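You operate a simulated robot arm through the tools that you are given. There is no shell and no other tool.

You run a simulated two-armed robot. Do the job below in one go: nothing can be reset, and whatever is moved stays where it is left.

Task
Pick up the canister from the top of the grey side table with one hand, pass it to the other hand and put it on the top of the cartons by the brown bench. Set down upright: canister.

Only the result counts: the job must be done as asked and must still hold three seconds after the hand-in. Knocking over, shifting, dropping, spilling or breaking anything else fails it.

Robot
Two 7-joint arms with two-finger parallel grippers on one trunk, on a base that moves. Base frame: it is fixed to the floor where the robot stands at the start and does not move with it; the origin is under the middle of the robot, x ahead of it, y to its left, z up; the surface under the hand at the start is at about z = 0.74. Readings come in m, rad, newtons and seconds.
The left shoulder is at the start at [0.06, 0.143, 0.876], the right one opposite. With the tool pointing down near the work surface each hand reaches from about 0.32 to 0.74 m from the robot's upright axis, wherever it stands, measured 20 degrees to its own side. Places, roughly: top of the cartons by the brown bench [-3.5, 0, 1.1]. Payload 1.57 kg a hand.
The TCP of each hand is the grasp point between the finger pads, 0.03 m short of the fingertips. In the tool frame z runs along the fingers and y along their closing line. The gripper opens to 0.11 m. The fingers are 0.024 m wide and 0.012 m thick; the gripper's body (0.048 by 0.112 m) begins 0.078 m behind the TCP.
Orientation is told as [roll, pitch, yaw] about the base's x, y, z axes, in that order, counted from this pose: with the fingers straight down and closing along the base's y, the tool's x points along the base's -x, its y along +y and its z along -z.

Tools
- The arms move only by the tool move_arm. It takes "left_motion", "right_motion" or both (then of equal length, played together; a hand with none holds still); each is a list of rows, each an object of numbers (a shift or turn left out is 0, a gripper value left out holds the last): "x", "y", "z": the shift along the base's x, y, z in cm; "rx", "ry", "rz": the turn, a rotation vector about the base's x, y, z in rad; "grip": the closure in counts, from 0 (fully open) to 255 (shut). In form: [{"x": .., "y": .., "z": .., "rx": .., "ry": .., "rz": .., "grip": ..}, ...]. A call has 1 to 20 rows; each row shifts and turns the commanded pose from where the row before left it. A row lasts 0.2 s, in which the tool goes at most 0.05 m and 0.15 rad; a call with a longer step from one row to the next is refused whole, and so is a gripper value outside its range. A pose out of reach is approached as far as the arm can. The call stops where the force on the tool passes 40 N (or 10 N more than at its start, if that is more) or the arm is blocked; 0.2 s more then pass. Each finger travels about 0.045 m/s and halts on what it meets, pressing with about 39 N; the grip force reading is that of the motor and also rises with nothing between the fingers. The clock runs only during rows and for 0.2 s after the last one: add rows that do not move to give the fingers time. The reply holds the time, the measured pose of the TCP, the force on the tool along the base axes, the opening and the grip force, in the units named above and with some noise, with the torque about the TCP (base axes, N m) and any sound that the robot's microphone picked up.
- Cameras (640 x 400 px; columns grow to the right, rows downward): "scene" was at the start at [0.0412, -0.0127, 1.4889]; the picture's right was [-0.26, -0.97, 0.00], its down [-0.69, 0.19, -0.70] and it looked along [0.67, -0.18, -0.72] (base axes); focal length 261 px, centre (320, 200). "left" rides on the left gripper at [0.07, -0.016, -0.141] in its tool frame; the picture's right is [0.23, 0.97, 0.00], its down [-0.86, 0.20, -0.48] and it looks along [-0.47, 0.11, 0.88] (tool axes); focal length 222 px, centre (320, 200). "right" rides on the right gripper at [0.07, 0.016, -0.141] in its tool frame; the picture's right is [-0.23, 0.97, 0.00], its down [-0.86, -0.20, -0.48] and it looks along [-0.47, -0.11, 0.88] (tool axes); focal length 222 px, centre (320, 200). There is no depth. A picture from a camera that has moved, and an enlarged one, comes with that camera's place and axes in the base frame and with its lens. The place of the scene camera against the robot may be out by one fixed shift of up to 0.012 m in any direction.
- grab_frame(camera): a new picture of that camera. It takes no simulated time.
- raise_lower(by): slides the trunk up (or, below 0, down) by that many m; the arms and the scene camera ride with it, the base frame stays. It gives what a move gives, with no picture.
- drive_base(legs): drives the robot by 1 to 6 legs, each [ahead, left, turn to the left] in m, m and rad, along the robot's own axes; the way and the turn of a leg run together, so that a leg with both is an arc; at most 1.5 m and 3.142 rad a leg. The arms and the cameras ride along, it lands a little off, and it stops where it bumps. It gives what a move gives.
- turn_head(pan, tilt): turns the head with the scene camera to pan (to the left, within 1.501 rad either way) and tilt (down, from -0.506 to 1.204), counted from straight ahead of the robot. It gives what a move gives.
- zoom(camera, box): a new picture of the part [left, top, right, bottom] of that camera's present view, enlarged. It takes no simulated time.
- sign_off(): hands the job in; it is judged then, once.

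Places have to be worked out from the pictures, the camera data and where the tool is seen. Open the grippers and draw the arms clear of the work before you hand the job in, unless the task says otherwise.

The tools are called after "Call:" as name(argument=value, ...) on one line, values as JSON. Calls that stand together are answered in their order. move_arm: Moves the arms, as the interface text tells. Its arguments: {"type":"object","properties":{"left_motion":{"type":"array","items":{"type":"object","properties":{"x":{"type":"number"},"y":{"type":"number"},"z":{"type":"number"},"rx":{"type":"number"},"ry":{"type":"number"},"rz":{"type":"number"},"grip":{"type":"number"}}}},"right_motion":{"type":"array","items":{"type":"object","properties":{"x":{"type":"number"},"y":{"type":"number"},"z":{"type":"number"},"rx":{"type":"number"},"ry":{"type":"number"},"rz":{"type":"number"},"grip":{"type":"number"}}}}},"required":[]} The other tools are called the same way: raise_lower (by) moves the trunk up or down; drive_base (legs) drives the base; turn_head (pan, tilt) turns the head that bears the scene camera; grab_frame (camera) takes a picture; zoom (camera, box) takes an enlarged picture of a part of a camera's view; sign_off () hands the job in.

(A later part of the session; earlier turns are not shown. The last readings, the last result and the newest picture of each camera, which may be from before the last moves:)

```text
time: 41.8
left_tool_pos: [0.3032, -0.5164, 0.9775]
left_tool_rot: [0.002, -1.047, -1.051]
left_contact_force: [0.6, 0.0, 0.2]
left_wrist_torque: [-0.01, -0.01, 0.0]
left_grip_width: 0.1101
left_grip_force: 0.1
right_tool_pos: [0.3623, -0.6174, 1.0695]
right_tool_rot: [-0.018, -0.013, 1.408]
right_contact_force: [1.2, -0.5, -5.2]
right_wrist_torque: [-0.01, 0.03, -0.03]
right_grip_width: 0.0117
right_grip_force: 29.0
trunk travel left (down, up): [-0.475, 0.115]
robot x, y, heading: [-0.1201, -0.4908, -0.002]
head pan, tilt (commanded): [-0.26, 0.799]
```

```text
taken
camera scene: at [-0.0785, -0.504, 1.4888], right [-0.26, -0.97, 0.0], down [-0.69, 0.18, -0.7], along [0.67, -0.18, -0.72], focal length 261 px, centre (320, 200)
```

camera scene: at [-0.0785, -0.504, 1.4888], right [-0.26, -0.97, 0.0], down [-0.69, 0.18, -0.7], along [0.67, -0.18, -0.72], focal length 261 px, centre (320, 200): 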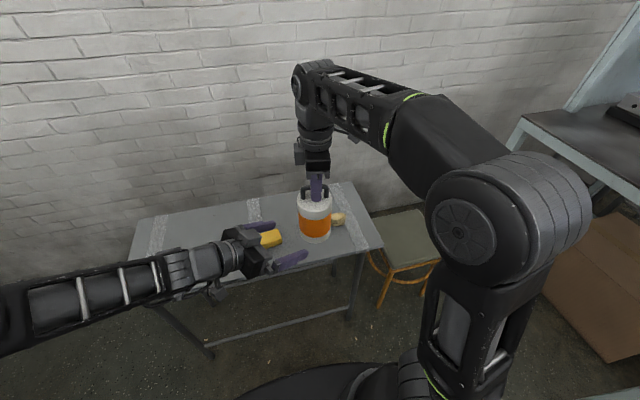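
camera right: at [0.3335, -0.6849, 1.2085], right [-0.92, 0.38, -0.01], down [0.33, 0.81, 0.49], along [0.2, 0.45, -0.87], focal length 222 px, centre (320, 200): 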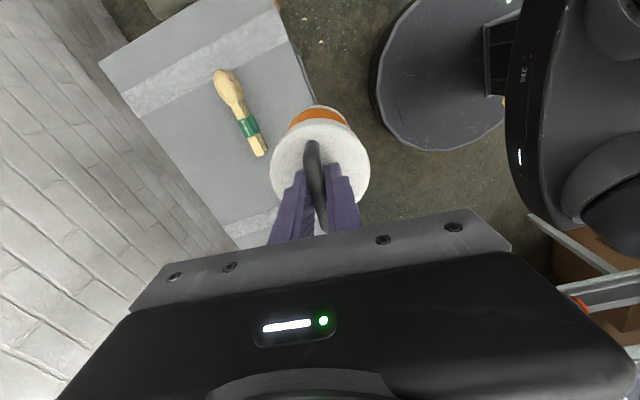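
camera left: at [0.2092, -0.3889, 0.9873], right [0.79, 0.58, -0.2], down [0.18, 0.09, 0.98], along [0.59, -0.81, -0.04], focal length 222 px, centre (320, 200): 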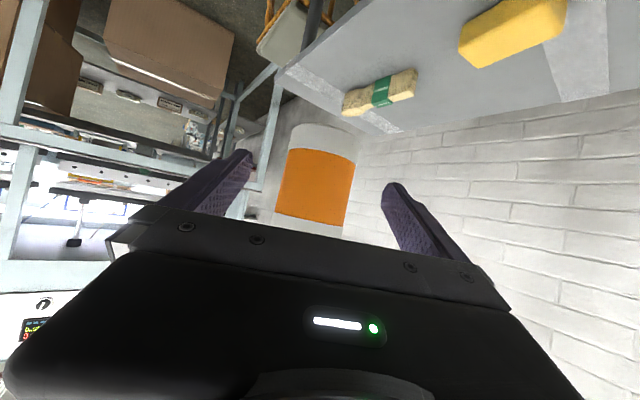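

The canister shows centred between the open left fingers (lateral error ≈1–3 mm). I advance along the finger direction, first two thirds and check.

Call:
move_arm(left_motion=[{"x": 0.74, "y": -1.23}, {"x": 0.74, "y": -1.23}, {"x": 0.74, "y": -1.23}, {"x": 0.74, "y": -1.23}, {"x": 0.74, "y": -1.23}, {}, {}])

Call:
grab_frame(camera="left")

Call:
zoom(camera="scene", box=[220, 140, 380, 280])

Call:
grab_frame(camera="right")

```text
time: 43.4
left_tool_pos: [0.3403, -0.5764, 0.9748]
left_tool_rot: [-0.001, -1.049, -1.05]
left_contact_force: [-0.5, -0.9, 0.0]
left_wrist_torque: [0.04, 0.0, 0.02]
left_grip_width: 0.1101
left_grip_force: 0.1
right_tool_pos: [0.3625, -0.6184, 1.0677]
right_tool_rot: [-0.018, -0.012, 1.409]
right_contact_force: [0.8, 1.1, -4.7]
right_wrist_torque: [-0.01, 0.03, 0.03]
right_grip_width: 0.0115
right_grip_force: 29.2
trunk travel left (down, up): [-0.475, 0.115]
robot x, y, heading: [-0.1213, -0.4906, 0.001]
head pan, tilt (commanded): [-0.26, 0.799]
```

```text
taken
camera left: at [0.247, -0.4488, 0.9861], right [0.79, 0.58, -0.2], down [0.18, 0.09, 0.98], along [0.59, -0.81, -0.04], focal length 222 px, centre (320, 200)
```

left: 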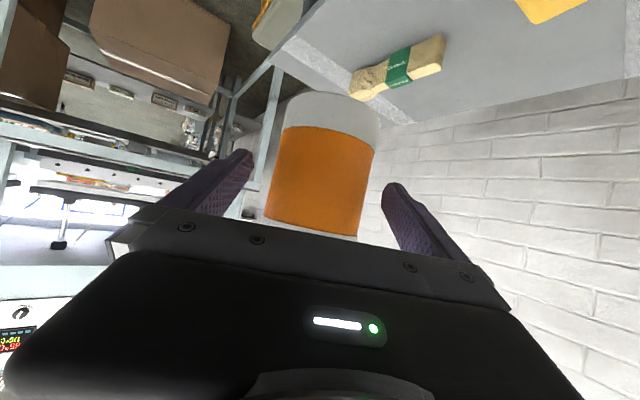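

```text
2.86 times, centred on (300, 210) of scene
camera zoom: at [-0.0785, -0.504, 1.4888], right [-0.26, -0.97, 0.0], down [-0.69, 0.18, -0.7], along [0.67, -0.18, -0.72], focal length 747 px, centre (377, 171)
```

zoom: 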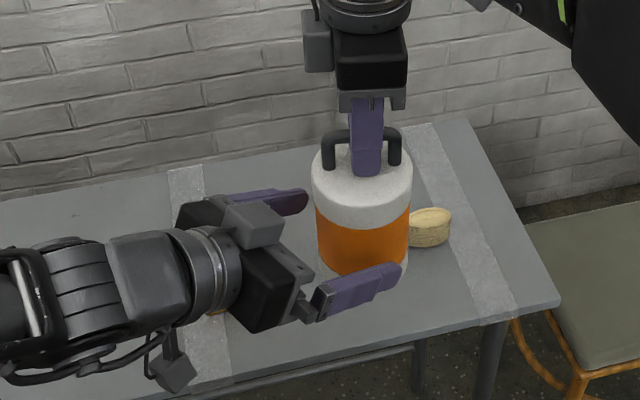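

```text
taken
camera right: at [0.3335, -0.6851, 1.2084], right [-0.92, 0.38, -0.01], down [0.33, 0.81, 0.49], along [0.2, 0.45, -0.87], focal length 222 px, centre (320, 200)
```

right: 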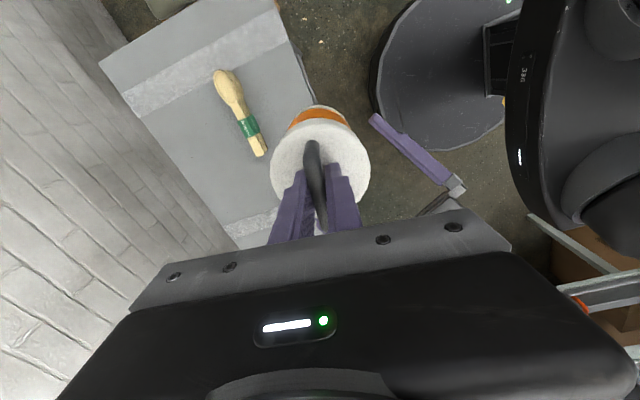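

Still well centred with clearance on both sides. I advance the last 4.6 cm so the pads sit at the canister's axis.

Call:
move_arm(left_motion=[{"x": 0.58, "y": -1.0}, {"x": 0.58, "y": -1.0}, {"x": 0.58, "y": -1.0}, {"x": 0.58, "y": -1.0}, {}, {}])

Call:
grab_frame(camera="left")

Call:
zoom(camera="scene", box=[220, 140, 380, 280])

Call:
grab_frame(camera="right")

```text
time: 44.8
left_tool_pos: [0.3628, -0.6159, 0.9753]
left_tool_rot: [0.002, -1.046, -1.052]
left_contact_force: [0.0, 0.3, -1.0]
left_wrist_torque: [-0.04, 0.03, -0.02]
left_grip_width: 0.11
left_grip_force: 0.1
right_tool_pos: [0.3634, -0.6187, 1.07]
right_tool_rot: [-0.017, -0.012, 1.408]
right_contact_force: [-0.6, 1.0, -5.8]
right_wrist_torque: [0.0, 0.03, -0.05]
right_grip_width: 0.0115
right_grip_force: 29.0
trunk travel left (down, up): [-0.475, 0.115]
robot x, y, heading: [-0.1215, -0.492, 0.003]
head pan, tilt (commanded): [-0.26, 0.799]
```

```text
taken
camera left: at [0.2695, -0.488, 0.9849], right [0.79, 0.58, -0.2], down [0.18, 0.09, 0.98], along [0.59, -0.81, -0.04], focal length 222 px, centre (320, 200)
```

left: 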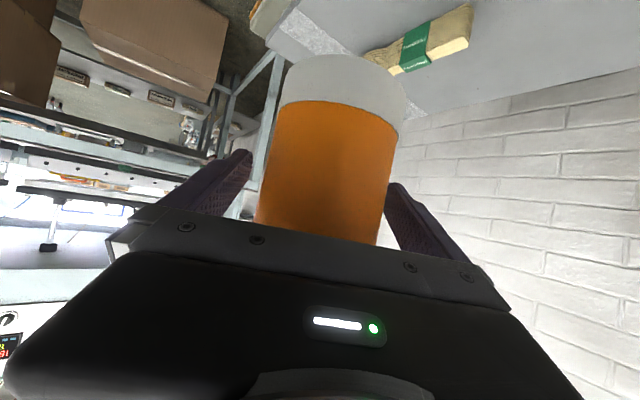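

```text
2.86 times, centred on (300, 210) of scene
camera zoom: at [-0.0785, -0.504, 1.4888], right [-0.26, -0.97, 0.0], down [-0.69, 0.18, -0.7], along [0.67, -0.18, -0.72], focal length 747 px, centre (377, 171)
```

zoom: 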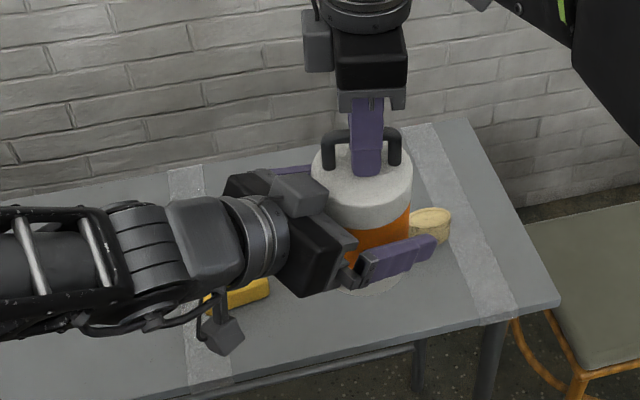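

```text
taken
camera right: at [0.3335, -0.6851, 1.2084], right [-0.92, 0.38, -0.01], down [0.33, 0.81, 0.49], along [0.2, 0.45, -0.87], focal length 222 px, centre (320, 200)
```

right: 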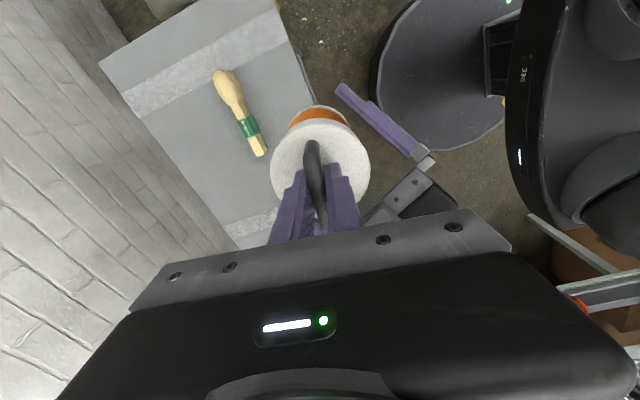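

The left pads are around the body, TCP at (0.363,-0.616,0.975), matching the canister's axis. I close the left gripper gently in steps while the right hand keeps hold.

Call:
move_arm(left_motion=[{"grip": 15}, {"grip": 25}, {"grip": 32}, {"grip": 38}, {"grip": 44}, {"grip": 50}, {"grip": 56}, {"grip": 62}, {"grip": 70}, {"grip": 80}])

Call:
grab_frame(camera="left")

Call:
zoom(camera="scene", box=[220, 140, 380, 280])

```text
time: 47.0
left_tool_pos: [0.363, -0.6142, 0.9753]
left_tool_rot: [0.002, -1.048, -1.05]
left_contact_force: [1.0, 2.0, 0.2]
left_wrist_torque: [0.11, 0.13, 0.04]
left_grip_width: 0.0856
left_grip_force: 39.0
right_tool_pos: [0.3631, -0.6181, 1.0688]
right_tool_rot: [-0.018, -0.013, 1.408]
right_contact_force: [-2.2, -2.7, -5.1]
right_wrist_torque: [-0.36, 0.05, -0.07]
right_grip_width: 0.0116
right_grip_force: 28.8
trunk travel left (down, up): [-0.475, 0.115]
robot x, y, heading: [-0.124, -0.4923, -0.005]
head pan, tilt (commanded): [-0.26, 0.799]
```

```text
taken
camera left: at [0.2695, -0.4877, 0.9849], right [0.79, 0.58, -0.2], down [0.18, 0.09, 0.98], along [0.59, -0.81, -0.04], focal length 222 px, centre (320, 200)
```

left: 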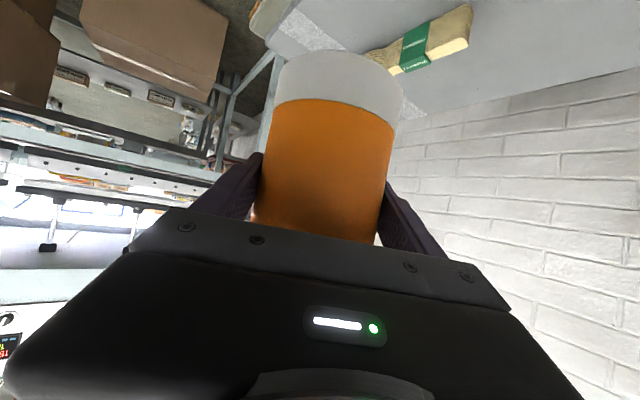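

```text
2.86 times, centred on (300, 210) of scene
camera zoom: at [-0.0786, -0.504, 1.4888], right [-0.26, -0.97, 0.0], down [-0.69, 0.18, -0.7], along [0.67, -0.18, -0.72], focal length 747 px, centre (377, 171)
```

zoom: 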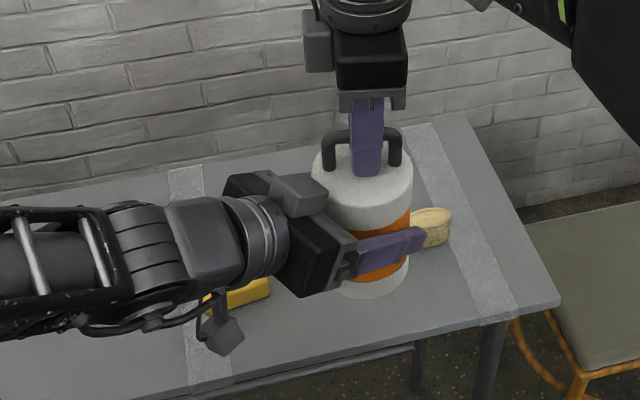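

The left hand now holds the body (0.0856 m, 39 N). I firm up the left grip, then open the right gripper part-way to release the handle.

Call:
move_arm(left_motion=[{"grip": 200}, {"grip": 255}, {"grip": 255}, {"grip": 255}])

Call:
move_arm(left_motion=[{"grip": 255}, {"grip": 255}, {"grip": 255}, {"grip": 255}, {"grip": 255}, {"grip": 255}], right_motion=[{"grip": 215}, {"grip": 190}, {"grip": 160}, {"grip": 130}, {"grip": 110}, {"grip": 100}])

Call:
zoom(camera="scene", box=[220, 140, 380, 280])

Call:
grab_frame(camera="right")

```text
time: 48.0
left_tool_pos: [0.3636, -0.6151, 0.9758]
left_tool_rot: [0.003, -1.047, -1.046]
left_contact_force: [2.2, 4.0, -0.3]
left_wrist_torque: [0.04, 0.14, 0.11]
left_grip_width: 0.0856
left_grip_force: 38.7
right_tool_pos: [0.3641, -0.6176, 1.0691]
right_tool_rot: [-0.017, -0.011, 1.409]
right_contact_force: [-2.3, -3.5, -4.9]
right_wrist_torque: [-0.43, 0.11, -0.07]
right_grip_width: 0.0118
right_grip_force: 29.2
trunk travel left (down, up): [-0.475, 0.115]
robot x, y, heading: [-0.1192, -0.4933, -0.001]
head pan, tilt (commanded): [-0.26, 0.799]
```

```text
time: 49.4
left_tool_pos: [0.3632, -0.6167, 0.9753]
left_tool_rot: [0.003, -1.048, -1.051]
left_contact_force: [0.8, -0.5, -0.1]
left_wrist_torque: [0.0, 0.01, -0.02]
left_grip_width: 0.0856
left_grip_force: 38.9
right_tool_pos: [0.3629, -0.6175, 1.0693]
right_tool_rot: [-0.018, -0.012, 1.409]
right_contact_force: [-0.7, -0.5, -0.7]
right_wrist_torque: [-0.03, 0.0, 0.01]
right_grip_width: 0.0667
right_grip_force: 0.1
trunk travel left (down, up): [-0.475, 0.115]
robot x, y, heading: [-0.1187, -0.4897, -0.002]
head pan, tilt (commanded): [-0.26, 0.799]
```

```text
2.86 times, centred on (300, 210) of scene
camera zoom: at [-0.0786, -0.504, 1.4888], right [-0.26, -0.97, 0.0], down [-0.69, 0.18, -0.7], along [0.67, -0.18, -0.72], focal length 747 px, centre (377, 171)
```

zoom: 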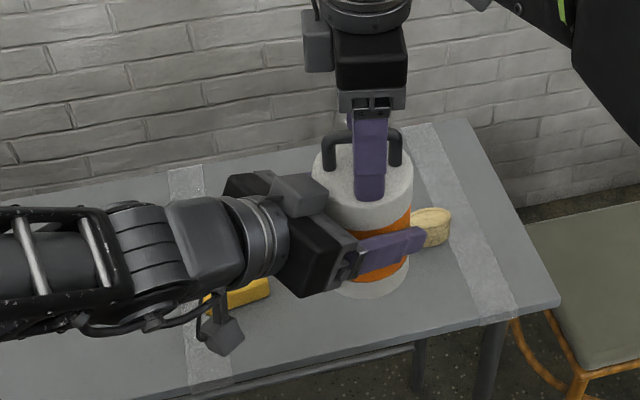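

```text
taken
camera right: at [0.3335, -0.685, 1.2085], right [-0.92, 0.38, -0.01], down [0.33, 0.81, 0.49], along [0.2, 0.45, -0.87], focal length 222 px, centre (320, 200)
```

right: 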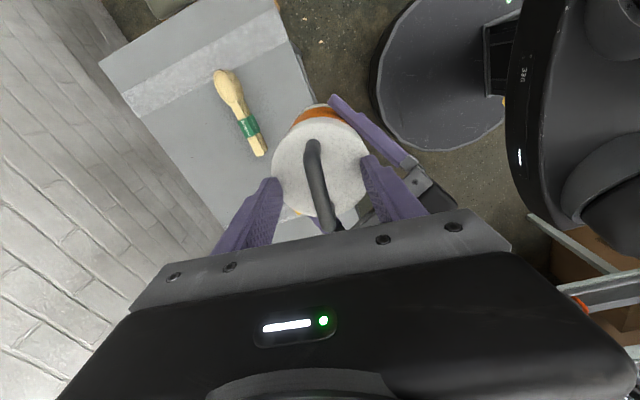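

The handle is released (right gripper open to 0.067, no load) and the canister stays in the left hand. Since the right arm can't go higher, I lower the left hand 6 cm to clear the handle from the right fingers and re-check the left hand's load.

Call:
move_arm(left_motion=[{"z": -1}, {"z": -1}, {"z": -1}, {"z": -1}, {"z": -1}, {"z": -1}, {}, {}])

Call:
zoom(camera="scene", box=[220, 140, 380, 280])

Call:
grab_frame(camera="right")

```text
time: 51.2
left_tool_pos: [0.3632, -0.6152, 0.9168]
left_tool_rot: [0.003, -1.049, -1.051]
left_contact_force: [-0.4, 0.1, 0.4]
left_wrist_torque: [0.01, 0.01, -0.01]
left_grip_width: 0.0855
left_grip_force: 39.3
right_tool_pos: [0.3635, -0.6172, 1.0689]
right_tool_rot: [-0.018, -0.012, 1.408]
right_contact_force: [0.2, -0.5, 0.8]
right_wrist_torque: [0.03, 0.01, -0.01]
right_grip_width: 0.067
right_grip_force: 0.0
trunk travel left (down, up): [-0.475, 0.115]
robot x, y, heading: [-0.1195, -0.49, 0.0]
head pan, tilt (commanded): [-0.26, 0.799]
```

```text
2.86 times, centred on (300, 210) of scene
camera zoom: at [-0.0785, -0.504, 1.4888], right [-0.26, -0.97, 0.0], down [-0.69, 0.18, -0.7], along [0.67, -0.18, -0.72], focal length 747 px, centre (377, 171)
```

zoom: 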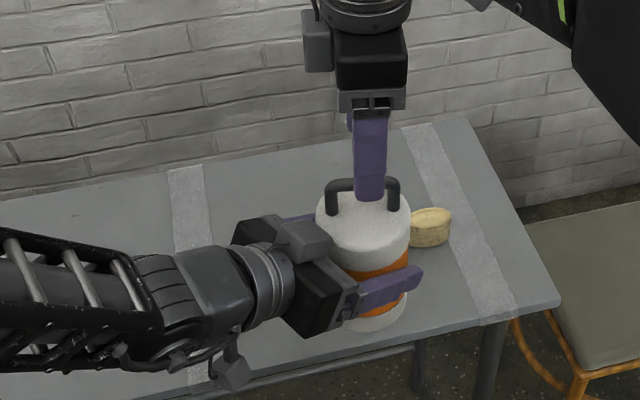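

```text
taken
camera right: at [0.3335, -0.685, 1.2085], right [-0.92, 0.38, -0.01], down [0.33, 0.81, 0.49], along [0.2, 0.45, -0.87], focal length 222 px, centre (320, 200)
```

right: 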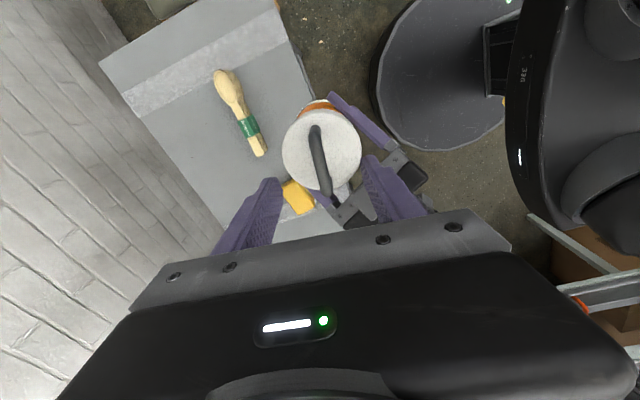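

The canister came down with the left hand and is clear of the right fingers. Now I withdraw the right hand to its own side and turn it back to its starting orientation.

Call:
move_arm(right_motion=[{"y": -2}, {"y": -2}, {"y": -2}, {"y": -1.2, "x": -0.4, "rz": -0.14}, {"y": -1.2, "x": -0.4, "rz": -0.14}, {"y": -1.2, "x": -0.4, "rz": -0.14}, {"y": -1.2, "x": -0.4, "rz": -0.14}, {"y": -1.2, "x": -0.4, "rz": -0.14}, {"y": -1.2, "x": -0.4, "rz": -0.14}, {"y": -1.2, "x": -0.4, "rz": -0.14}, {"y": -1.2, "x": -0.4, "rz": -0.14}, {"y": -1.2, "x": -0.4, "rz": -0.14}, {"rz": -0.14}, {}, {}])

Call:
grab_frame(camera="scene")

```text
time: 54.4
left_tool_pos: [0.3638, -0.614, 0.9181]
left_tool_rot: [0.002, -1.047, -1.052]
left_contact_force: [0.1, 0.5, 0.6]
left_wrist_torque: [0.01, 0.02, -0.01]
left_grip_width: 0.0852
left_grip_force: 38.7
right_tool_pos: [0.3268, -0.7861, 1.0691]
right_tool_rot: [-0.019, -0.012, 0.007]
right_contact_force: [0.4, 0.3, -0.6]
right_wrist_torque: [-0.01, 0.0, 0.0]
right_grip_width: 0.067
right_grip_force: 0.0
trunk travel left (down, up): [-0.475, 0.115]
robot x, y, heading: [-0.1223, -0.4907, 0.002]
head pan, tilt (commanded): [-0.26, 0.799]
```

```text
taken
camera scene: at [-0.0786, -0.504, 1.4888], right [-0.26, -0.97, 0.0], down [-0.69, 0.18, -0.7], along [0.67, -0.18, -0.72], focal length 261 px, centre (320, 200)
```

scene: 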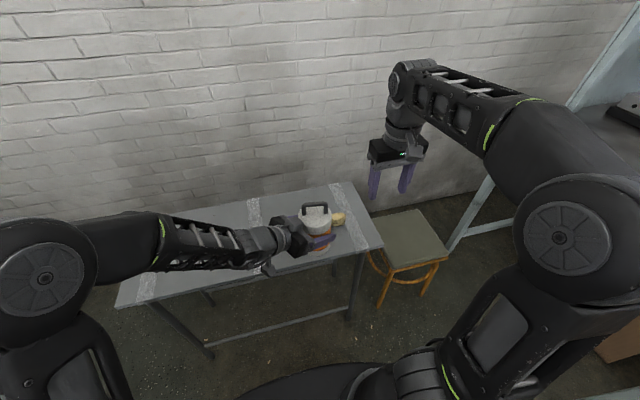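

The right hand is clear. I raise the left hand with the canister and bring it in front of the left shoulder for driving.

Call:
move_arm(left_motion=[{"x": 0, "y": 0.5, "z": 2}, {"x": -0.5, "y": 2, "z": 1.3}, {"x": -0.5, "y": 2, "z": 1.3}, {"x": -0.5, "y": 2, "z": 1.3}, {"x": -0.5, "y": 2, "z": 1.3}, {"x": -0.5, "y": 2, "z": 1.3}, {"x": -0.5, "y": 2, "z": 1.3}, {"x": -0.5, "y": 2}, {"x": -0.5, "y": 2}, {}, {}])

Call:
turn_head(pan=-1.5, tilt=0.4)

Call:
grab_frame(camera="scene")

```text
time: 56.8
left_tool_pos: [0.321, -0.4487, 1.0138]
left_tool_rot: [0.001, -1.047, -1.051]
left_contact_force: [-0.8, 0.3, -5.8]
left_wrist_torque: [0.03, -0.03, -0.02]
left_grip_width: 0.0855
left_grip_force: 39.1
right_tool_pos: [0.3268, -0.7865, 1.0703]
right_tool_rot: [-0.02, -0.012, 0.007]
right_contact_force: [-0.7, -0.6, 0.1]
right_wrist_torque: [0.04, 0.0, 0.01]
right_grip_width: 0.0668
right_grip_force: 0.0
trunk travel left (down, up): [-0.475, 0.115]
robot x, y, heading: [-0.1193, -0.4886, -0.0]
head pan, tilt (commanded): [-0.26, 0.799]
```

```text
time: 58.2
left_tool_pos: [0.3227, -0.4506, 1.0128]
left_tool_rot: [0.002, -1.048, -1.051]
left_contact_force: [0.2, -0.5, -5.1]
left_wrist_torque: [-0.01, 0.06, 0.02]
left_grip_width: 0.0857
left_grip_force: 39.2
right_tool_pos: [0.326, -0.7864, 1.0689]
right_tool_rot: [-0.019, -0.011, 0.01]
right_contact_force: [0.6, 0.2, -0.4]
right_wrist_torque: [0.01, 0.0, 0.02]
right_grip_width: 0.067
right_grip_force: 0.1
trunk travel left (down, up): [-0.475, 0.115]
robot x, y, heading: [-0.1206, -0.4901, 0.002]
head pan, tilt (commanded): [-1.499, 0.4]
```

```text
taken
camera scene: at [-0.1499, -0.5754, 1.5239], right [-1.0, -0.07, 0.0], down [-0.03, 0.39, -0.92], along [0.07, -0.92, -0.39], focal length 261 px, centre (320, 200)
```

scene: 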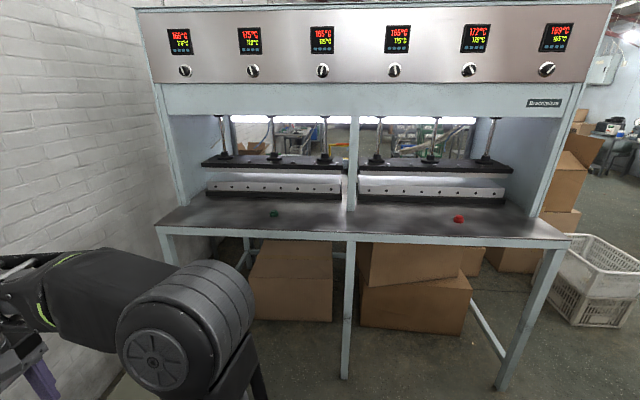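

The left hand holds the canister firmly (≈5.4 N load). I turn the base right by 90° toward the open floor, then look at the route with the head.

Call:
drive_base(legs=[[-0.1, 0, 0], [0, 0, -1.4]])

Call:
turn_head(pan=-1.4, tilt=0.45)

Call:
grab_frame(camera="scene")

Call:
turn_head(pan=-0.7, tilt=0.45)

Call:
grab_frame(camera="scene")

```text
time: 62.7
left_tool_pos: [-0.0926, -0.9175, 1.0131]
left_tool_rot: [0.001, -1.046, -2.424]
left_contact_force: [0.6, 0.2, -5.0]
left_wrist_torque: [0.01, -0.01, -0.01]
left_grip_width: 0.0856
left_grip_force: 39.2
right_tool_pos: [-0.4209, -0.9869, 1.0679]
right_tool_rot: [-0.018, -0.011, -1.364]
right_contact_force: [-0.5, 0.3, -0.2]
right_wrist_torque: [0.0, -0.01, 0.02]
right_grip_width: 0.0669
right_grip_force: 0.1
trunk travel left (down, up): [-0.475, 0.115]
robot x, y, heading: [-0.2184, -0.4923, -1.374]
head pan, tilt (commanded): [-1.499, 0.4]
```

```text
time: 63.4
left_tool_pos: [-0.0917, -0.9165, 1.0139]
left_tool_rot: [0.002, -1.047, -2.424]
left_contact_force: [0.2, 0.3, -4.9]
left_wrist_torque: [-0.03, 0.02, -0.01]
left_grip_width: 0.0855
left_grip_force: 38.9
right_tool_pos: [-0.4223, -0.987, 1.0684]
right_tool_rot: [-0.019, -0.012, -1.366]
right_contact_force: [-0.2, -0.4, 0.5]
right_wrist_torque: [0.01, 0.02, 0.01]
right_grip_width: 0.0668
right_grip_force: 0.0
trunk travel left (down, up): [-0.475, 0.115]
robot x, y, heading: [-0.2175, -0.488, -1.375]
head pan, tilt (commanded): [-1.4, 0.45]
```

```text
taken
camera scene: at [-0.3178, -0.487, 1.5193], right [-0.36, 0.93, 0.0], down [0.41, 0.16, -0.9], along [-0.84, -0.32, -0.44], focal length 261 px, centre (320, 200)
```

scene: 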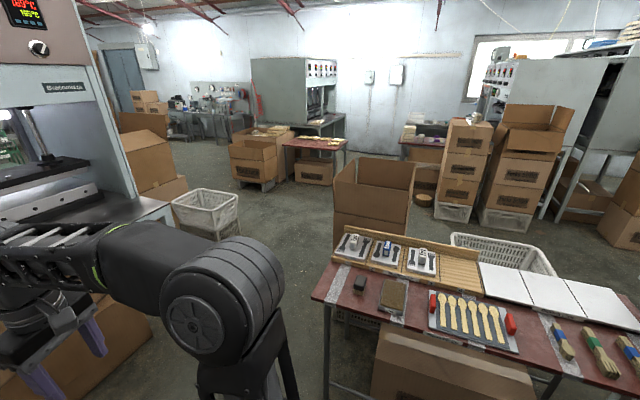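

```text
time: 64.5
left_tool_pos: [-0.0922, -0.9179, 1.0129]
left_tool_rot: [0.003, -1.047, -2.425]
left_contact_force: [0.5, 0.4, -5.3]
left_wrist_torque: [-0.01, 0.01, 0.02]
left_grip_width: 0.0857
left_grip_force: 38.9
right_tool_pos: [-0.4234, -0.9863, 1.069]
right_tool_rot: [-0.018, -0.013, -1.363]
right_contact_force: [-0.8, 0.0, 0.8]
right_wrist_torque: [0.02, 0.0, 0.01]
right_grip_width: 0.0668
right_grip_force: 0.0
trunk travel left (down, up): [-0.475, 0.115]
robot x, y, heading: [-0.2224, -0.4899, -1.372]
head pan, tilt (commanded): [-0.7, 0.45]
```

```text
taken
camera scene: at [-0.2764, -0.5345, 1.5192], right [-0.88, 0.48, 0.0], down [0.21, 0.38, -0.9], along [-0.44, -0.79, -0.44], focal length 261 px, centre (320, 200)
```

scene: 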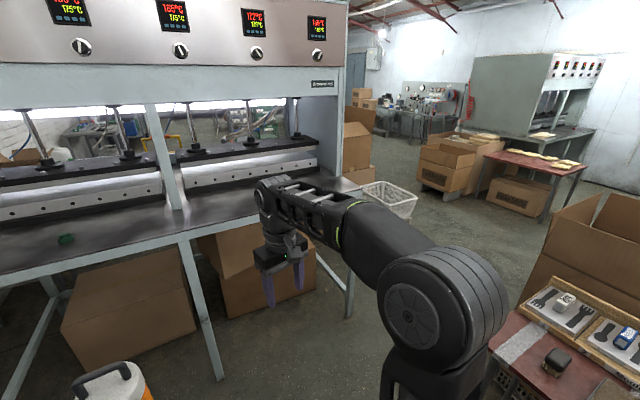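

I can see the room now; the target point (-3.5,0,1.1) projects to pixel (474,118), the top of the left carton stack beyond the red table. I turn the head back and zoom on it.

Call:
turn_head(pan=-1.5, tilt=0.3)

Call:
grab_frame(camera="scene")

Call:
zoom(camera="scene", box=[360, 80, 560, 220])

```text
time: 65.6
left_tool_pos: [-0.0925, -0.9161, 1.0124]
left_tool_rot: [0.002, -1.047, -2.424]
left_contact_force: [-0.1, 0.4, -6.1]
left_wrist_torque: [0.01, 0.01, 0.03]
left_grip_width: 0.0854
left_grip_force: 39.3
right_tool_pos: [-0.4214, -0.986, 1.0683]
right_tool_rot: [-0.019, -0.012, -1.364]
right_contact_force: [-0.4, 0.7, 0.1]
right_wrist_torque: [-0.01, -0.04, -0.02]
right_grip_width: 0.0667
right_grip_force: 0.0
trunk travel left (down, up): [-0.475, 0.115]
robot x, y, heading: [-0.2202, -0.4876, -1.374]
head pan, tilt (commanded): [-1.499, 0.3]
```

```text
taken
camera scene: at [-0.322, -0.4788, 1.5332], right [-0.27, 0.96, 0.0], down [0.29, 0.08, -0.96], along [-0.92, -0.25, -0.3], focal length 261 px, centre (320, 200)
```

scene: 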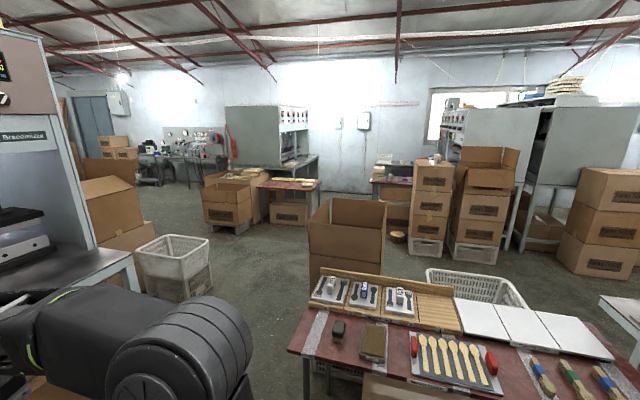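

```text
2.86 times, centred on (460, 150) of scene
camera zoom: at [-0.322, -0.4788, 1.5332], right [-0.27, 0.96, 0.0], down [0.29, 0.08, -0.96], along [-0.92, -0.25, -0.3], focal length 747 px, centre (-80, 343)
```

zoom: 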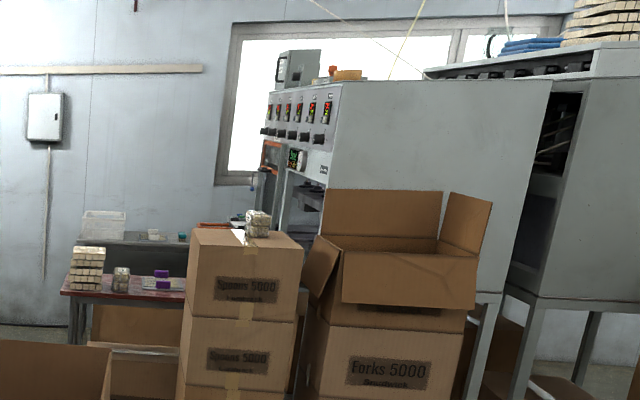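

The target stack ("Spoons" cartons, three high on a white crate, with a small bundle on its back corner) stands at roughly x -3.25 to -3.65, y -0.2 to 0.16. The way there leads through the gap between the red table's corner and the right press bench, so I look at that gap closely.

Call:
turn_head(pan=-0.95, tilt=0.75)

Call:
grab_frame(camera="scene")

Call:
grab_frame(camera="right")

```text
time: 66.6
left_tool_pos: [-0.0924, -0.9187, 1.0136]
left_tool_rot: [0.002, -1.047, -2.425]
left_contact_force: [0.4, 0.8, -6.1]
left_wrist_torque: [-0.01, 0.01, 0.01]
left_grip_width: 0.0856
left_grip_force: 39.2
right_tool_pos: [-0.4213, -0.9875, 1.0693]
right_tool_rot: [-0.017, -0.013, -1.364]
right_contact_force: [0.8, -0.2, 0.1]
right_wrist_torque: [-0.02, 0.01, 0.01]
right_grip_width: 0.0668
right_grip_force: 0.1
trunk travel left (down, up): [-0.475, 0.115]
robot x, y, heading: [-0.2226, -0.4934, -1.375]
head pan, tilt (commanded): [-0.949, 0.75]
```

```text
taken
camera scene: at [-0.2887, -0.5144, 1.4929], right [-0.73, 0.68, 0.0], down [0.47, 0.5, -0.73], along [-0.5, -0.53, -0.68], focal length 261 px, centre (320, 200)
```

scene: 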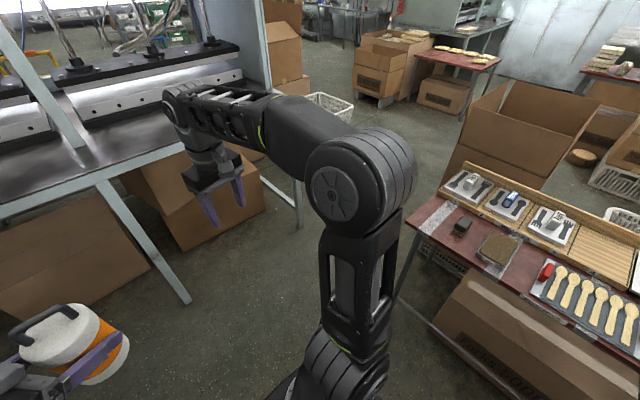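

```text
taken
camera right: at [-0.4167, -0.9125, 1.2077], right [1.0, -0.02, -0.02], down [-0.01, -0.87, 0.49], along [-0.03, -0.49, -0.87], focal length 222 px, centre (320, 200)
```

right: 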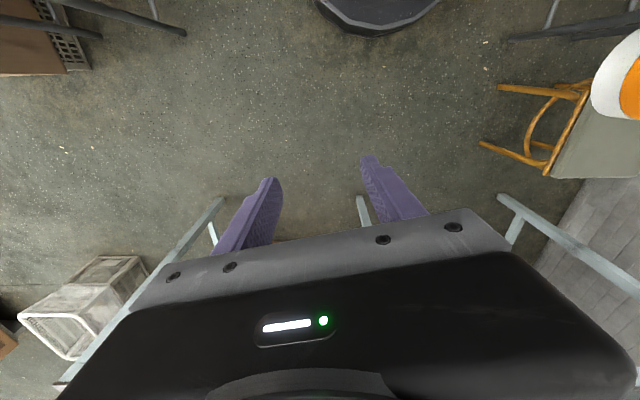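

Measured from two cameras: red-table edge y≈-0.77 (legs at (-1.04,-0.74), (-1.43,-0.745)), press-bench front y≈-1.55, so the gap is about 0.78 m with its middle at y≈-1.16. I turn to face -x, then sidestep to that line.

Call:
drive_base(legs=[[0, 0, -1.767]])

Call:
turn_head(pan=0, tilt=0.6)

Call:
grab_frame(camera="scene")

```text
time: 71.2
left_tool_pos: [-0.6627, -0.5369, 1.0132]
left_tool_rot: [0.0, -1.047, 2.102]
left_contact_force: [-0.2, -0.1, -5.4]
left_wrist_torque: [-0.03, -0.05, -0.01]
left_grip_width: 0.0852
left_grip_force: 38.9
right_tool_pos: [-0.6681, -0.201, 1.0694]
right_tool_rot: [-0.02, -0.012, -3.123]
right_contact_force: [-0.5, -0.1, 0.2]
right_wrist_torque: [0.0, -0.01, -0.02]
right_grip_width: 0.0669
right_grip_force: 0.0
trunk travel left (down, up): [-0.475, 0.115]
robot x, y, heading: [-0.2195, -0.4925, -3.132]
head pan, tilt (commanded): [-0.949, 0.75]
```

```text
time: 72.4
left_tool_pos: [-0.6625, -0.5369, 1.014]
left_tool_rot: [0.001, -1.046, 2.099]
left_contact_force: [0.0, -0.3, -4.7]
left_wrist_torque: [-0.02, 0.0, 0.0]
left_grip_width: 0.0853
left_grip_force: 38.8
right_tool_pos: [-0.6687, -0.201, 1.0675]
right_tool_rot: [-0.02, -0.013, -3.125]
right_contact_force: [0.2, -0.4, -0.7]
right_wrist_torque: [-0.03, -0.02, -0.04]
right_grip_width: 0.0669
right_grip_force: 0.1
trunk travel left (down, up): [-0.475, 0.115]
robot x, y, heading: [-0.2202, -0.4932, -3.129]
head pan, tilt (commanded): [0.0, 0.6]
```

```text
taken
camera scene: at [-0.2851, -0.4835, 1.5056], right [-0.01, 1.0, 0.0], down [0.57, 0.0, -0.82], along [-0.82, -0.01, -0.57], focal length 261 px, centre (320, 200)
```

scene: 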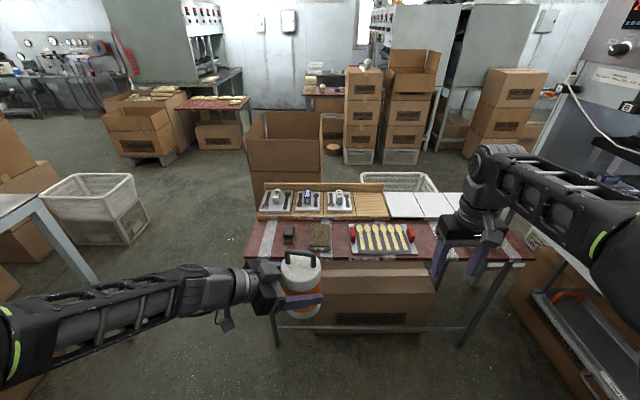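

Facing -x now, with a clear view. Before squeezing through I check how far my left elbow sticks out.

Call:
turn_head(pan=0.9, tilt=0.7)

Call:
grab_frame(camera="scene")

Call:
turn_head(pan=1.4, tilt=0.7)

Call:
grab_frame(camera="scene")

```text
time: 73.6
left_tool_pos: [-0.6622, -0.5374, 1.013]
left_tool_rot: [0.002, -1.047, 2.102]
left_contact_force: [-0.4, 0.5, -4.9]
left_wrist_torque: [-0.02, -0.02, -0.03]
left_grip_width: 0.0854
left_grip_force: 39.1
right_tool_pos: [-0.6684, -0.2014, 1.0694]
right_tool_rot: [-0.02, -0.014, -3.123]
right_contact_force: [-0.1, 0.2, -0.1]
right_wrist_torque: [0.0, 0.02, -0.04]
right_grip_width: 0.0669
right_grip_force: 0.0
trunk travel left (down, up): [-0.475, 0.115]
robot x, y, heading: [-0.2218, -0.4887, -3.132]
head pan, tilt (commanded): [0.901, 0.7]
```

```text
taken
camera scene: at [-0.2489, -0.5498, 1.497], right [-0.79, 0.61, 0.0], down [0.4, 0.51, -0.76], along [-0.47, -0.6, -0.64], focal length 261 px, centre (320, 200)
```

scene: 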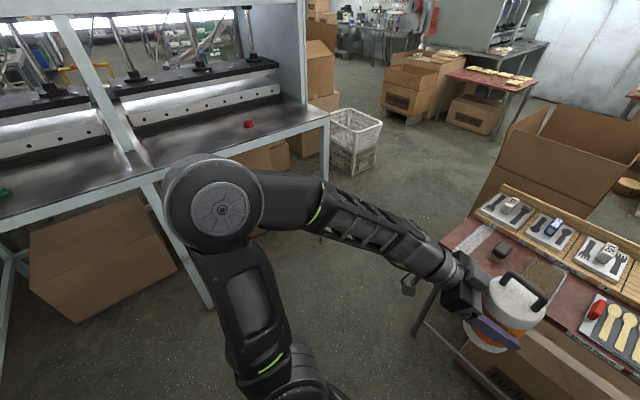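

```text
time: 74.6
left_tool_pos: [-0.6618, -0.5379, 1.0134]
left_tool_rot: [0.0, -1.045, 2.101]
left_contact_force: [0.3, 0.0, -5.7]
left_wrist_torque: [0.01, 0.0, 0.0]
left_grip_width: 0.0854
left_grip_force: 39.0
right_tool_pos: [-0.6677, -0.2024, 1.0693]
right_tool_rot: [-0.02, -0.012, -3.123]
right_contact_force: [0.4, -0.1, 0.0]
right_wrist_torque: [-0.01, 0.05, -0.01]
right_grip_width: 0.067
right_grip_force: 0.0
trunk travel left (down, up): [-0.475, 0.115]
robot x, y, heading: [-0.2165, -0.493, -3.134]
head pan, tilt (commanded): [1.4, 0.7]
```

```text
taken
camera scene: at [-0.2105, -0.5666, 1.4971], right [-0.99, 0.16, 0.0], down [0.1, 0.64, -0.76], along [-0.12, -0.75, -0.64], focal length 261 px, centre (320, 200)
```

scene: 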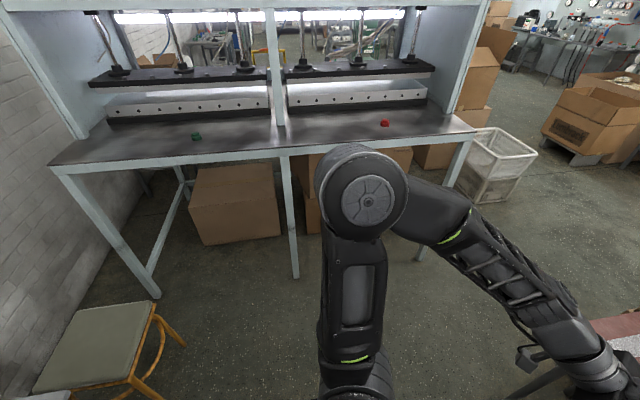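

The left elbow is only about 0.33 m out (at z≈1.33), so the gap is passable. I sidestep left 0.66 m to y≈-1.16.

Call:
drive_base(legs=[[0, 0.66, 0]])

Call:
turn_head(pan=0, tilt=0.7)

Call:
grab_frame(camera="scene")

```text
time: 78.2
left_tool_pos: [-0.6518, -1.2088, 1.0137]
left_tool_rot: [0.001, -1.047, 2.115]
left_contact_force: [-0.1, -0.5, -5.4]
left_wrist_torque: [0.05, -0.01, -0.02]
left_grip_width: 0.0855
left_grip_force: 38.9
right_tool_pos: [-0.6617, -0.8716, 1.0695]
right_tool_rot: [-0.019, -0.012, -3.11]
right_contact_force: [0.6, 0.1, 0.2]
right_wrist_torque: [-0.01, 0.01, -0.01]
right_grip_width: 0.0666
right_grip_force: 0.1
trunk travel left (down, up): [-0.475, 0.115]
robot x, y, heading: [-0.2083, -1.154, -3.123]
head pan, tilt (commanded): [1.4, 0.7]
```

```text
time: 79.8
left_tool_pos: [-0.6502, -1.2084, 1.0136]
left_tool_rot: [0.0, -1.048, 2.114]
left_contact_force: [0.5, 0.0, -5.8]
left_wrist_torque: [-0.04, 0.01, 0.02]
left_grip_width: 0.0856
left_grip_force: 39.1
right_tool_pos: [-0.6618, -0.8715, 1.069]
right_tool_rot: [-0.021, -0.012, -3.113]
right_contact_force: [-0.6, 0.8, 0.3]
right_wrist_torque: [0.02, -0.01, 0.02]
right_grip_width: 0.0669
right_grip_force: 0.1
trunk travel left (down, up): [-0.475, 0.115]
robot x, y, heading: [-0.2097, -1.1557, -3.122]
head pan, tilt (commanded): [0.0, 0.7]
```

```text
taken
camera scene: at [-0.2717, -1.1496, 1.497], right [-0.02, 1.0, 0.0], down [0.64, 0.01, -0.76], along [-0.76, -0.02, -0.64], focal length 261 px, centre (320, 200)
```

scene: 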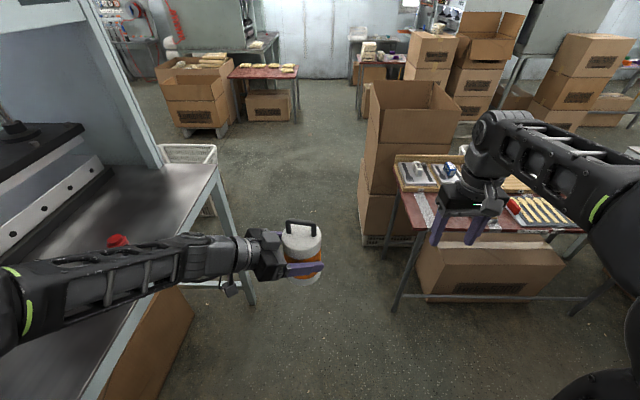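

From here I see the open-carton stack stands directly behind the red table (left face y≈-0.87, x≈-1.56 to -2.0), so I must swing left after the table corner. To gain clearance I raise the trunk and tuck the right hand inward.

Call:
raise_lower(by=0.11)

Call:
move_arm(right_motion=[{"x": 0.5, "y": -1.2}, {"x": 0.5, "y": -1.2}, {"x": 0.5, "y": -1.2}, {"x": 0.5, "y": -1.2}, {"x": 0.5, "y": -1.2}, {"x": 0.5, "y": -1.2}, {"x": 0.5, "y": -1.2}, {}])

Call:
grab_frame(camera="scene")

Call:
zoom(camera="scene", box=[320, 0, 560, 150])

```text
time: 81.2
left_tool_pos: [-0.6521, -1.208, 1.1239]
left_tool_rot: [0.001, -1.048, 2.115]
left_contact_force: [-0.6, 1.0, -5.3]
left_wrist_torque: [0.0, 0.02, 0.02]
left_grip_width: 0.0851
left_grip_force: 38.9
right_tool_pos: [-0.6617, -0.8716, 1.1783]
right_tool_rot: [-0.019, -0.012, -3.111]
right_contact_force: [1.0, -0.5, -0.6]
right_wrist_torque: [-0.02, 0.01, -0.01]
right_grip_width: 0.067
right_grip_force: 0.1
trunk travel left (down, up): [-0.585, 0.005]
robot x, y, heading: [-0.2092, -1.1587, -3.123]
head pan, tilt (commanded): [0.0, 0.7]
```

```text
time: 83.0
left_tool_pos: [-0.6521, -1.2081, 1.1229]
left_tool_rot: [0.001, -1.048, 2.113]
left_contact_force: [0.3, -0.9, -4.7]
left_wrist_torque: [-0.04, -0.01, 0.0]
left_grip_width: 0.0852
left_grip_force: 39.1
right_tool_pos: [-0.6265, -0.9553, 1.1786]
right_tool_rot: [-0.017, -0.012, -3.112]
right_contact_force: [0.5, 1.2, -0.3]
right_wrist_torque: [0.0, -0.01, -0.01]
right_grip_width: 0.0667
right_grip_force: 0.2
trunk travel left (down, up): [-0.585, 0.005]
robot x, y, heading: [-0.2117, -1.1568, -3.118]
head pan, tilt (commanded): [0.0, 0.7]
```

```text
taken
camera scene: at [-0.2718, -1.1494, 1.607], right [-0.02, 1.0, 0.0], down [0.64, 0.01, -0.76], along [-0.76, -0.02, -0.64], focal length 261 px, centre (320, 200)
```

scene: 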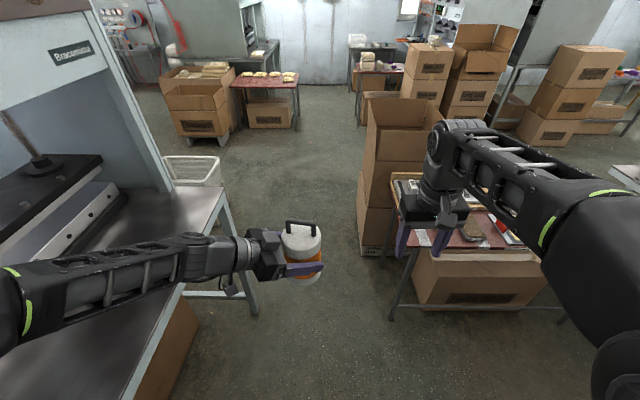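

```text
2.67 times, centred on (440, 75) of scene
camera zoom: at [-0.2718, -1.1494, 1.607], right [-0.02, 1.0, 0.0], down [0.64, 0.01, -0.76], along [-0.76, -0.02, -0.64], focal length 697 px, centre (0, 533)
```

zoom: 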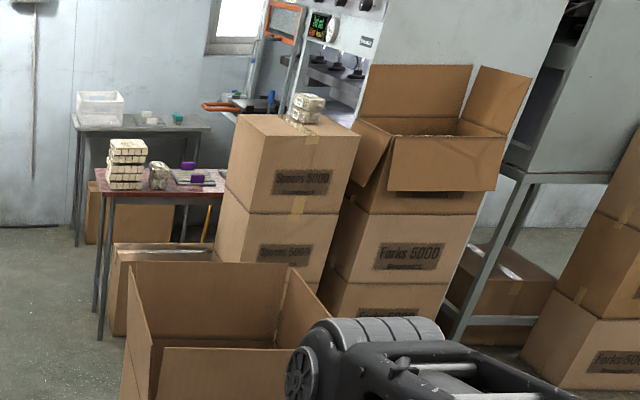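

The trunk is up and the right hand tucked; the open stack's left face is at y≈-0.87, top z≈1.0. I drive forward past the table corner, edging left.

Call:
drive_base(legs=[[0.75, 0.0, 0]])

Call:
grab_frame(camera="scene")

```text
time: 87.1
left_tool_pos: [-1.4153, -1.219, 1.1223]
left_tool_rot: [0.001, -1.048, 2.107]
left_contact_force: [0.6, 0.7, -5.0]
left_wrist_torque: [-0.02, -0.03, 0.01]
left_grip_width: 0.0854
left_grip_force: 39.0
right_tool_pos: [-1.3889, -0.9668, 1.1779]
right_tool_rot: [-0.019, -0.014, -3.117]
right_contact_force: [-0.8, 0.5, 0.2]
right_wrist_torque: [0.02, 0.0, 0.04]
right_grip_width: 0.067
right_grip_force: 0.1
trunk travel left (down, up): [-0.585, 0.005]
robot x, y, heading: [-0.9756, -1.1674, -3.125]
head pan, tilt (commanded): [0.0, 0.7]
```

```text
taken
camera scene: at [-1.0351, -1.1624, 1.607], right [-0.01, 1.0, 0.0], down [0.64, 0.01, -0.76], along [-0.76, -0.01, -0.64], focal length 261 px, centre (320, 200)
```

scene: 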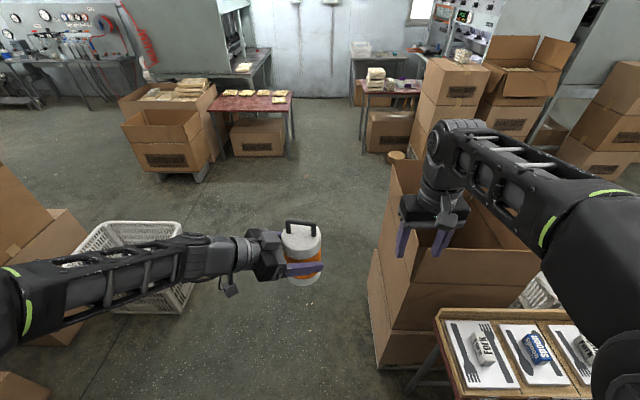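

I'm exactly in the gap with ~10 cm on each side. I continue ahead, edging left to y≈-1.5 to clear the open stack.

Call:
drive_base(legs=[[0.4, 0.11, 0], [0.35, 0.22, 0]])

Call:
grab_frame(camera="scene")

```text
time: 91.8
left_tool_pos: [-2.1453, -1.559, 1.1233]
left_tool_rot: [-0.001, -1.047, 2.114]
left_contact_force: [-0.3, -0.4, -5.0]
left_wrist_torque: [0.06, -0.01, 0.0]
left_grip_width: 0.0856
left_grip_force: 39.5
right_tool_pos: [-2.1212, -1.3076, 1.1786]
right_tool_rot: [-0.019, -0.013, -3.112]
right_contact_force: [-1.0, 0.4, -0.3]
right_wrist_torque: [0.01, -0.04, -0.01]
right_grip_width: 0.067
right_grip_force: 0.0
trunk travel left (down, up): [-0.585, 0.005]
robot x, y, heading: [-1.7001, -1.5061, -3.123]
head pan, tilt (commanded): [0.0, 0.7]
```

```text
taken
camera scene: at [-1.7665, -1.5011, 1.607], right [-0.02, 1.0, 0.0], down [0.64, 0.01, -0.76], along [-0.76, -0.02, -0.64], focal length 261 px, centre (320, 200)
```

scene: 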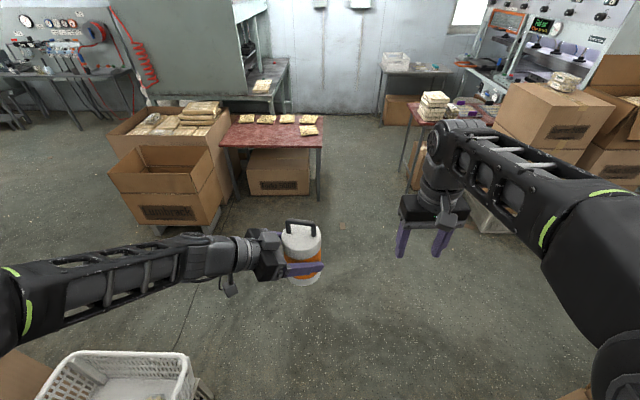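

At (-1.70,-1.51) on open floor. I look right toward the target stack to plan the final approach.

Call:
turn_head(pan=-0.7, tilt=0.5)

Call:
grab_frame(camera="scene")

```text
time: 92.8
left_tool_pos: [-2.146, -1.5588, 1.1236]
left_tool_rot: [0.001, -1.046, 2.112]
left_contact_force: [-0.5, 0.7, -5.7]
left_wrist_torque: [0.02, 0.02, -0.04]
left_grip_width: 0.0855
left_grip_force: 39.1
right_tool_pos: [-2.1209, -1.3072, 1.1787]
right_tool_rot: [-0.02, -0.011, -3.111]
right_contact_force: [-0.3, 0.2, -0.3]
right_wrist_torque: [-0.01, 0.01, -0.01]
right_grip_width: 0.0669
right_grip_force: 0.1
trunk travel left (down, up): [-0.585, 0.005]
robot x, y, heading: [-1.7033, -1.5107, -3.122]
head pan, tilt (commanded): [-0.7, 0.499]
```

```text
taken
camera scene: at [-1.7514, -1.4417, 1.6247], right [0.63, 0.78, 0.0], down [0.37, -0.3, -0.88], along [-0.68, 0.55, -0.48], focal length 261 px, centre (320, 200)
```

scene: 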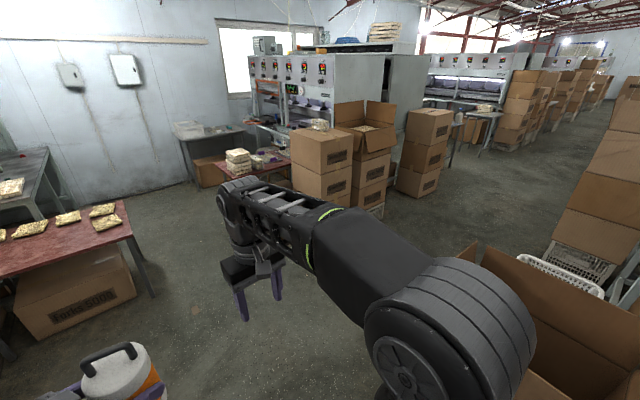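

Call:
zoom(camera="scene", box=[210, 90, 410, 215])

```text
3.20 times, centred on (310, 152) of scene
camera zoom: at [-1.7514, -1.4417, 1.6247], right [0.63, 0.78, 0.0], down [0.37, -0.3, -0.88], along [-0.68, 0.55, -0.48], focal length 836 px, centre (352, 352)
```

zoom: 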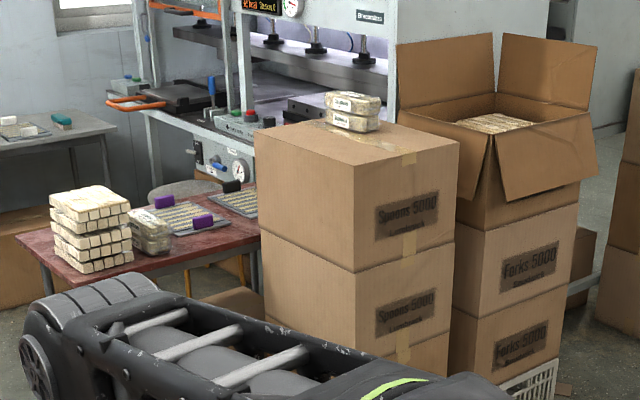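

The stack top is clear in front: corners give x -3.70 to -3.25, y -0.21 to 0.13, z≈1.06, with a bundle at x<-3.5, y>0. I'll aim for about (-3.38,-0.06). First I test here whether the left arm can lift the canister another 8 cm at more extension.

Call:
move_arm(left_motion=[{"z": 1.2, "x": -0.8}, {"z": 1.2, "x": -0.8}, {"z": 1.2, "x": -0.8}, {"z": 1.2, "x": -0.8}, {"z": 1.2, "x": -0.8}, {"z": 1.2, "x": -0.8}, {"z": 1.2, "x": -0.8}, {}, {}])

Call:
grab_frame(camera="left")

```text
time: 94.8
left_tool_pos: [-2.2006, -1.5596, 1.2068]
left_tool_rot: [0.003, -1.047, 2.114]
left_contact_force: [1.0, -0.3, -5.6]
left_wrist_torque: [0.0, -0.02, -0.02]
left_grip_width: 0.0855
left_grip_force: 38.6
right_tool_pos: [-2.1208, -1.3068, 1.1786]
right_tool_rot: [-0.02, -0.012, -3.113]
right_contact_force: [0.8, 0.5, 0.1]
right_wrist_torque: [0.02, 0.01, 0.01]
right_grip_width: 0.0672
right_grip_force: 0.1
trunk travel left (down, up): [-0.585, 0.005]
robot x, y, heading: [-1.7056, -1.51, -3.124]
head pan, tilt (commanded): [-0.7, 0.499]
```

```text
taken
camera left: at [-2.1074, -1.6877, 1.2173], right [-0.77, -0.6, -0.2], down [-0.18, -0.09, 0.98], along [-0.61, 0.79, -0.04], focal length 222 px, centre (320, 200)
```

left: 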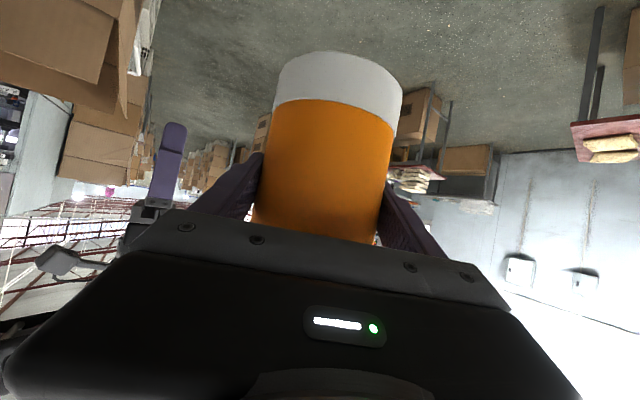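

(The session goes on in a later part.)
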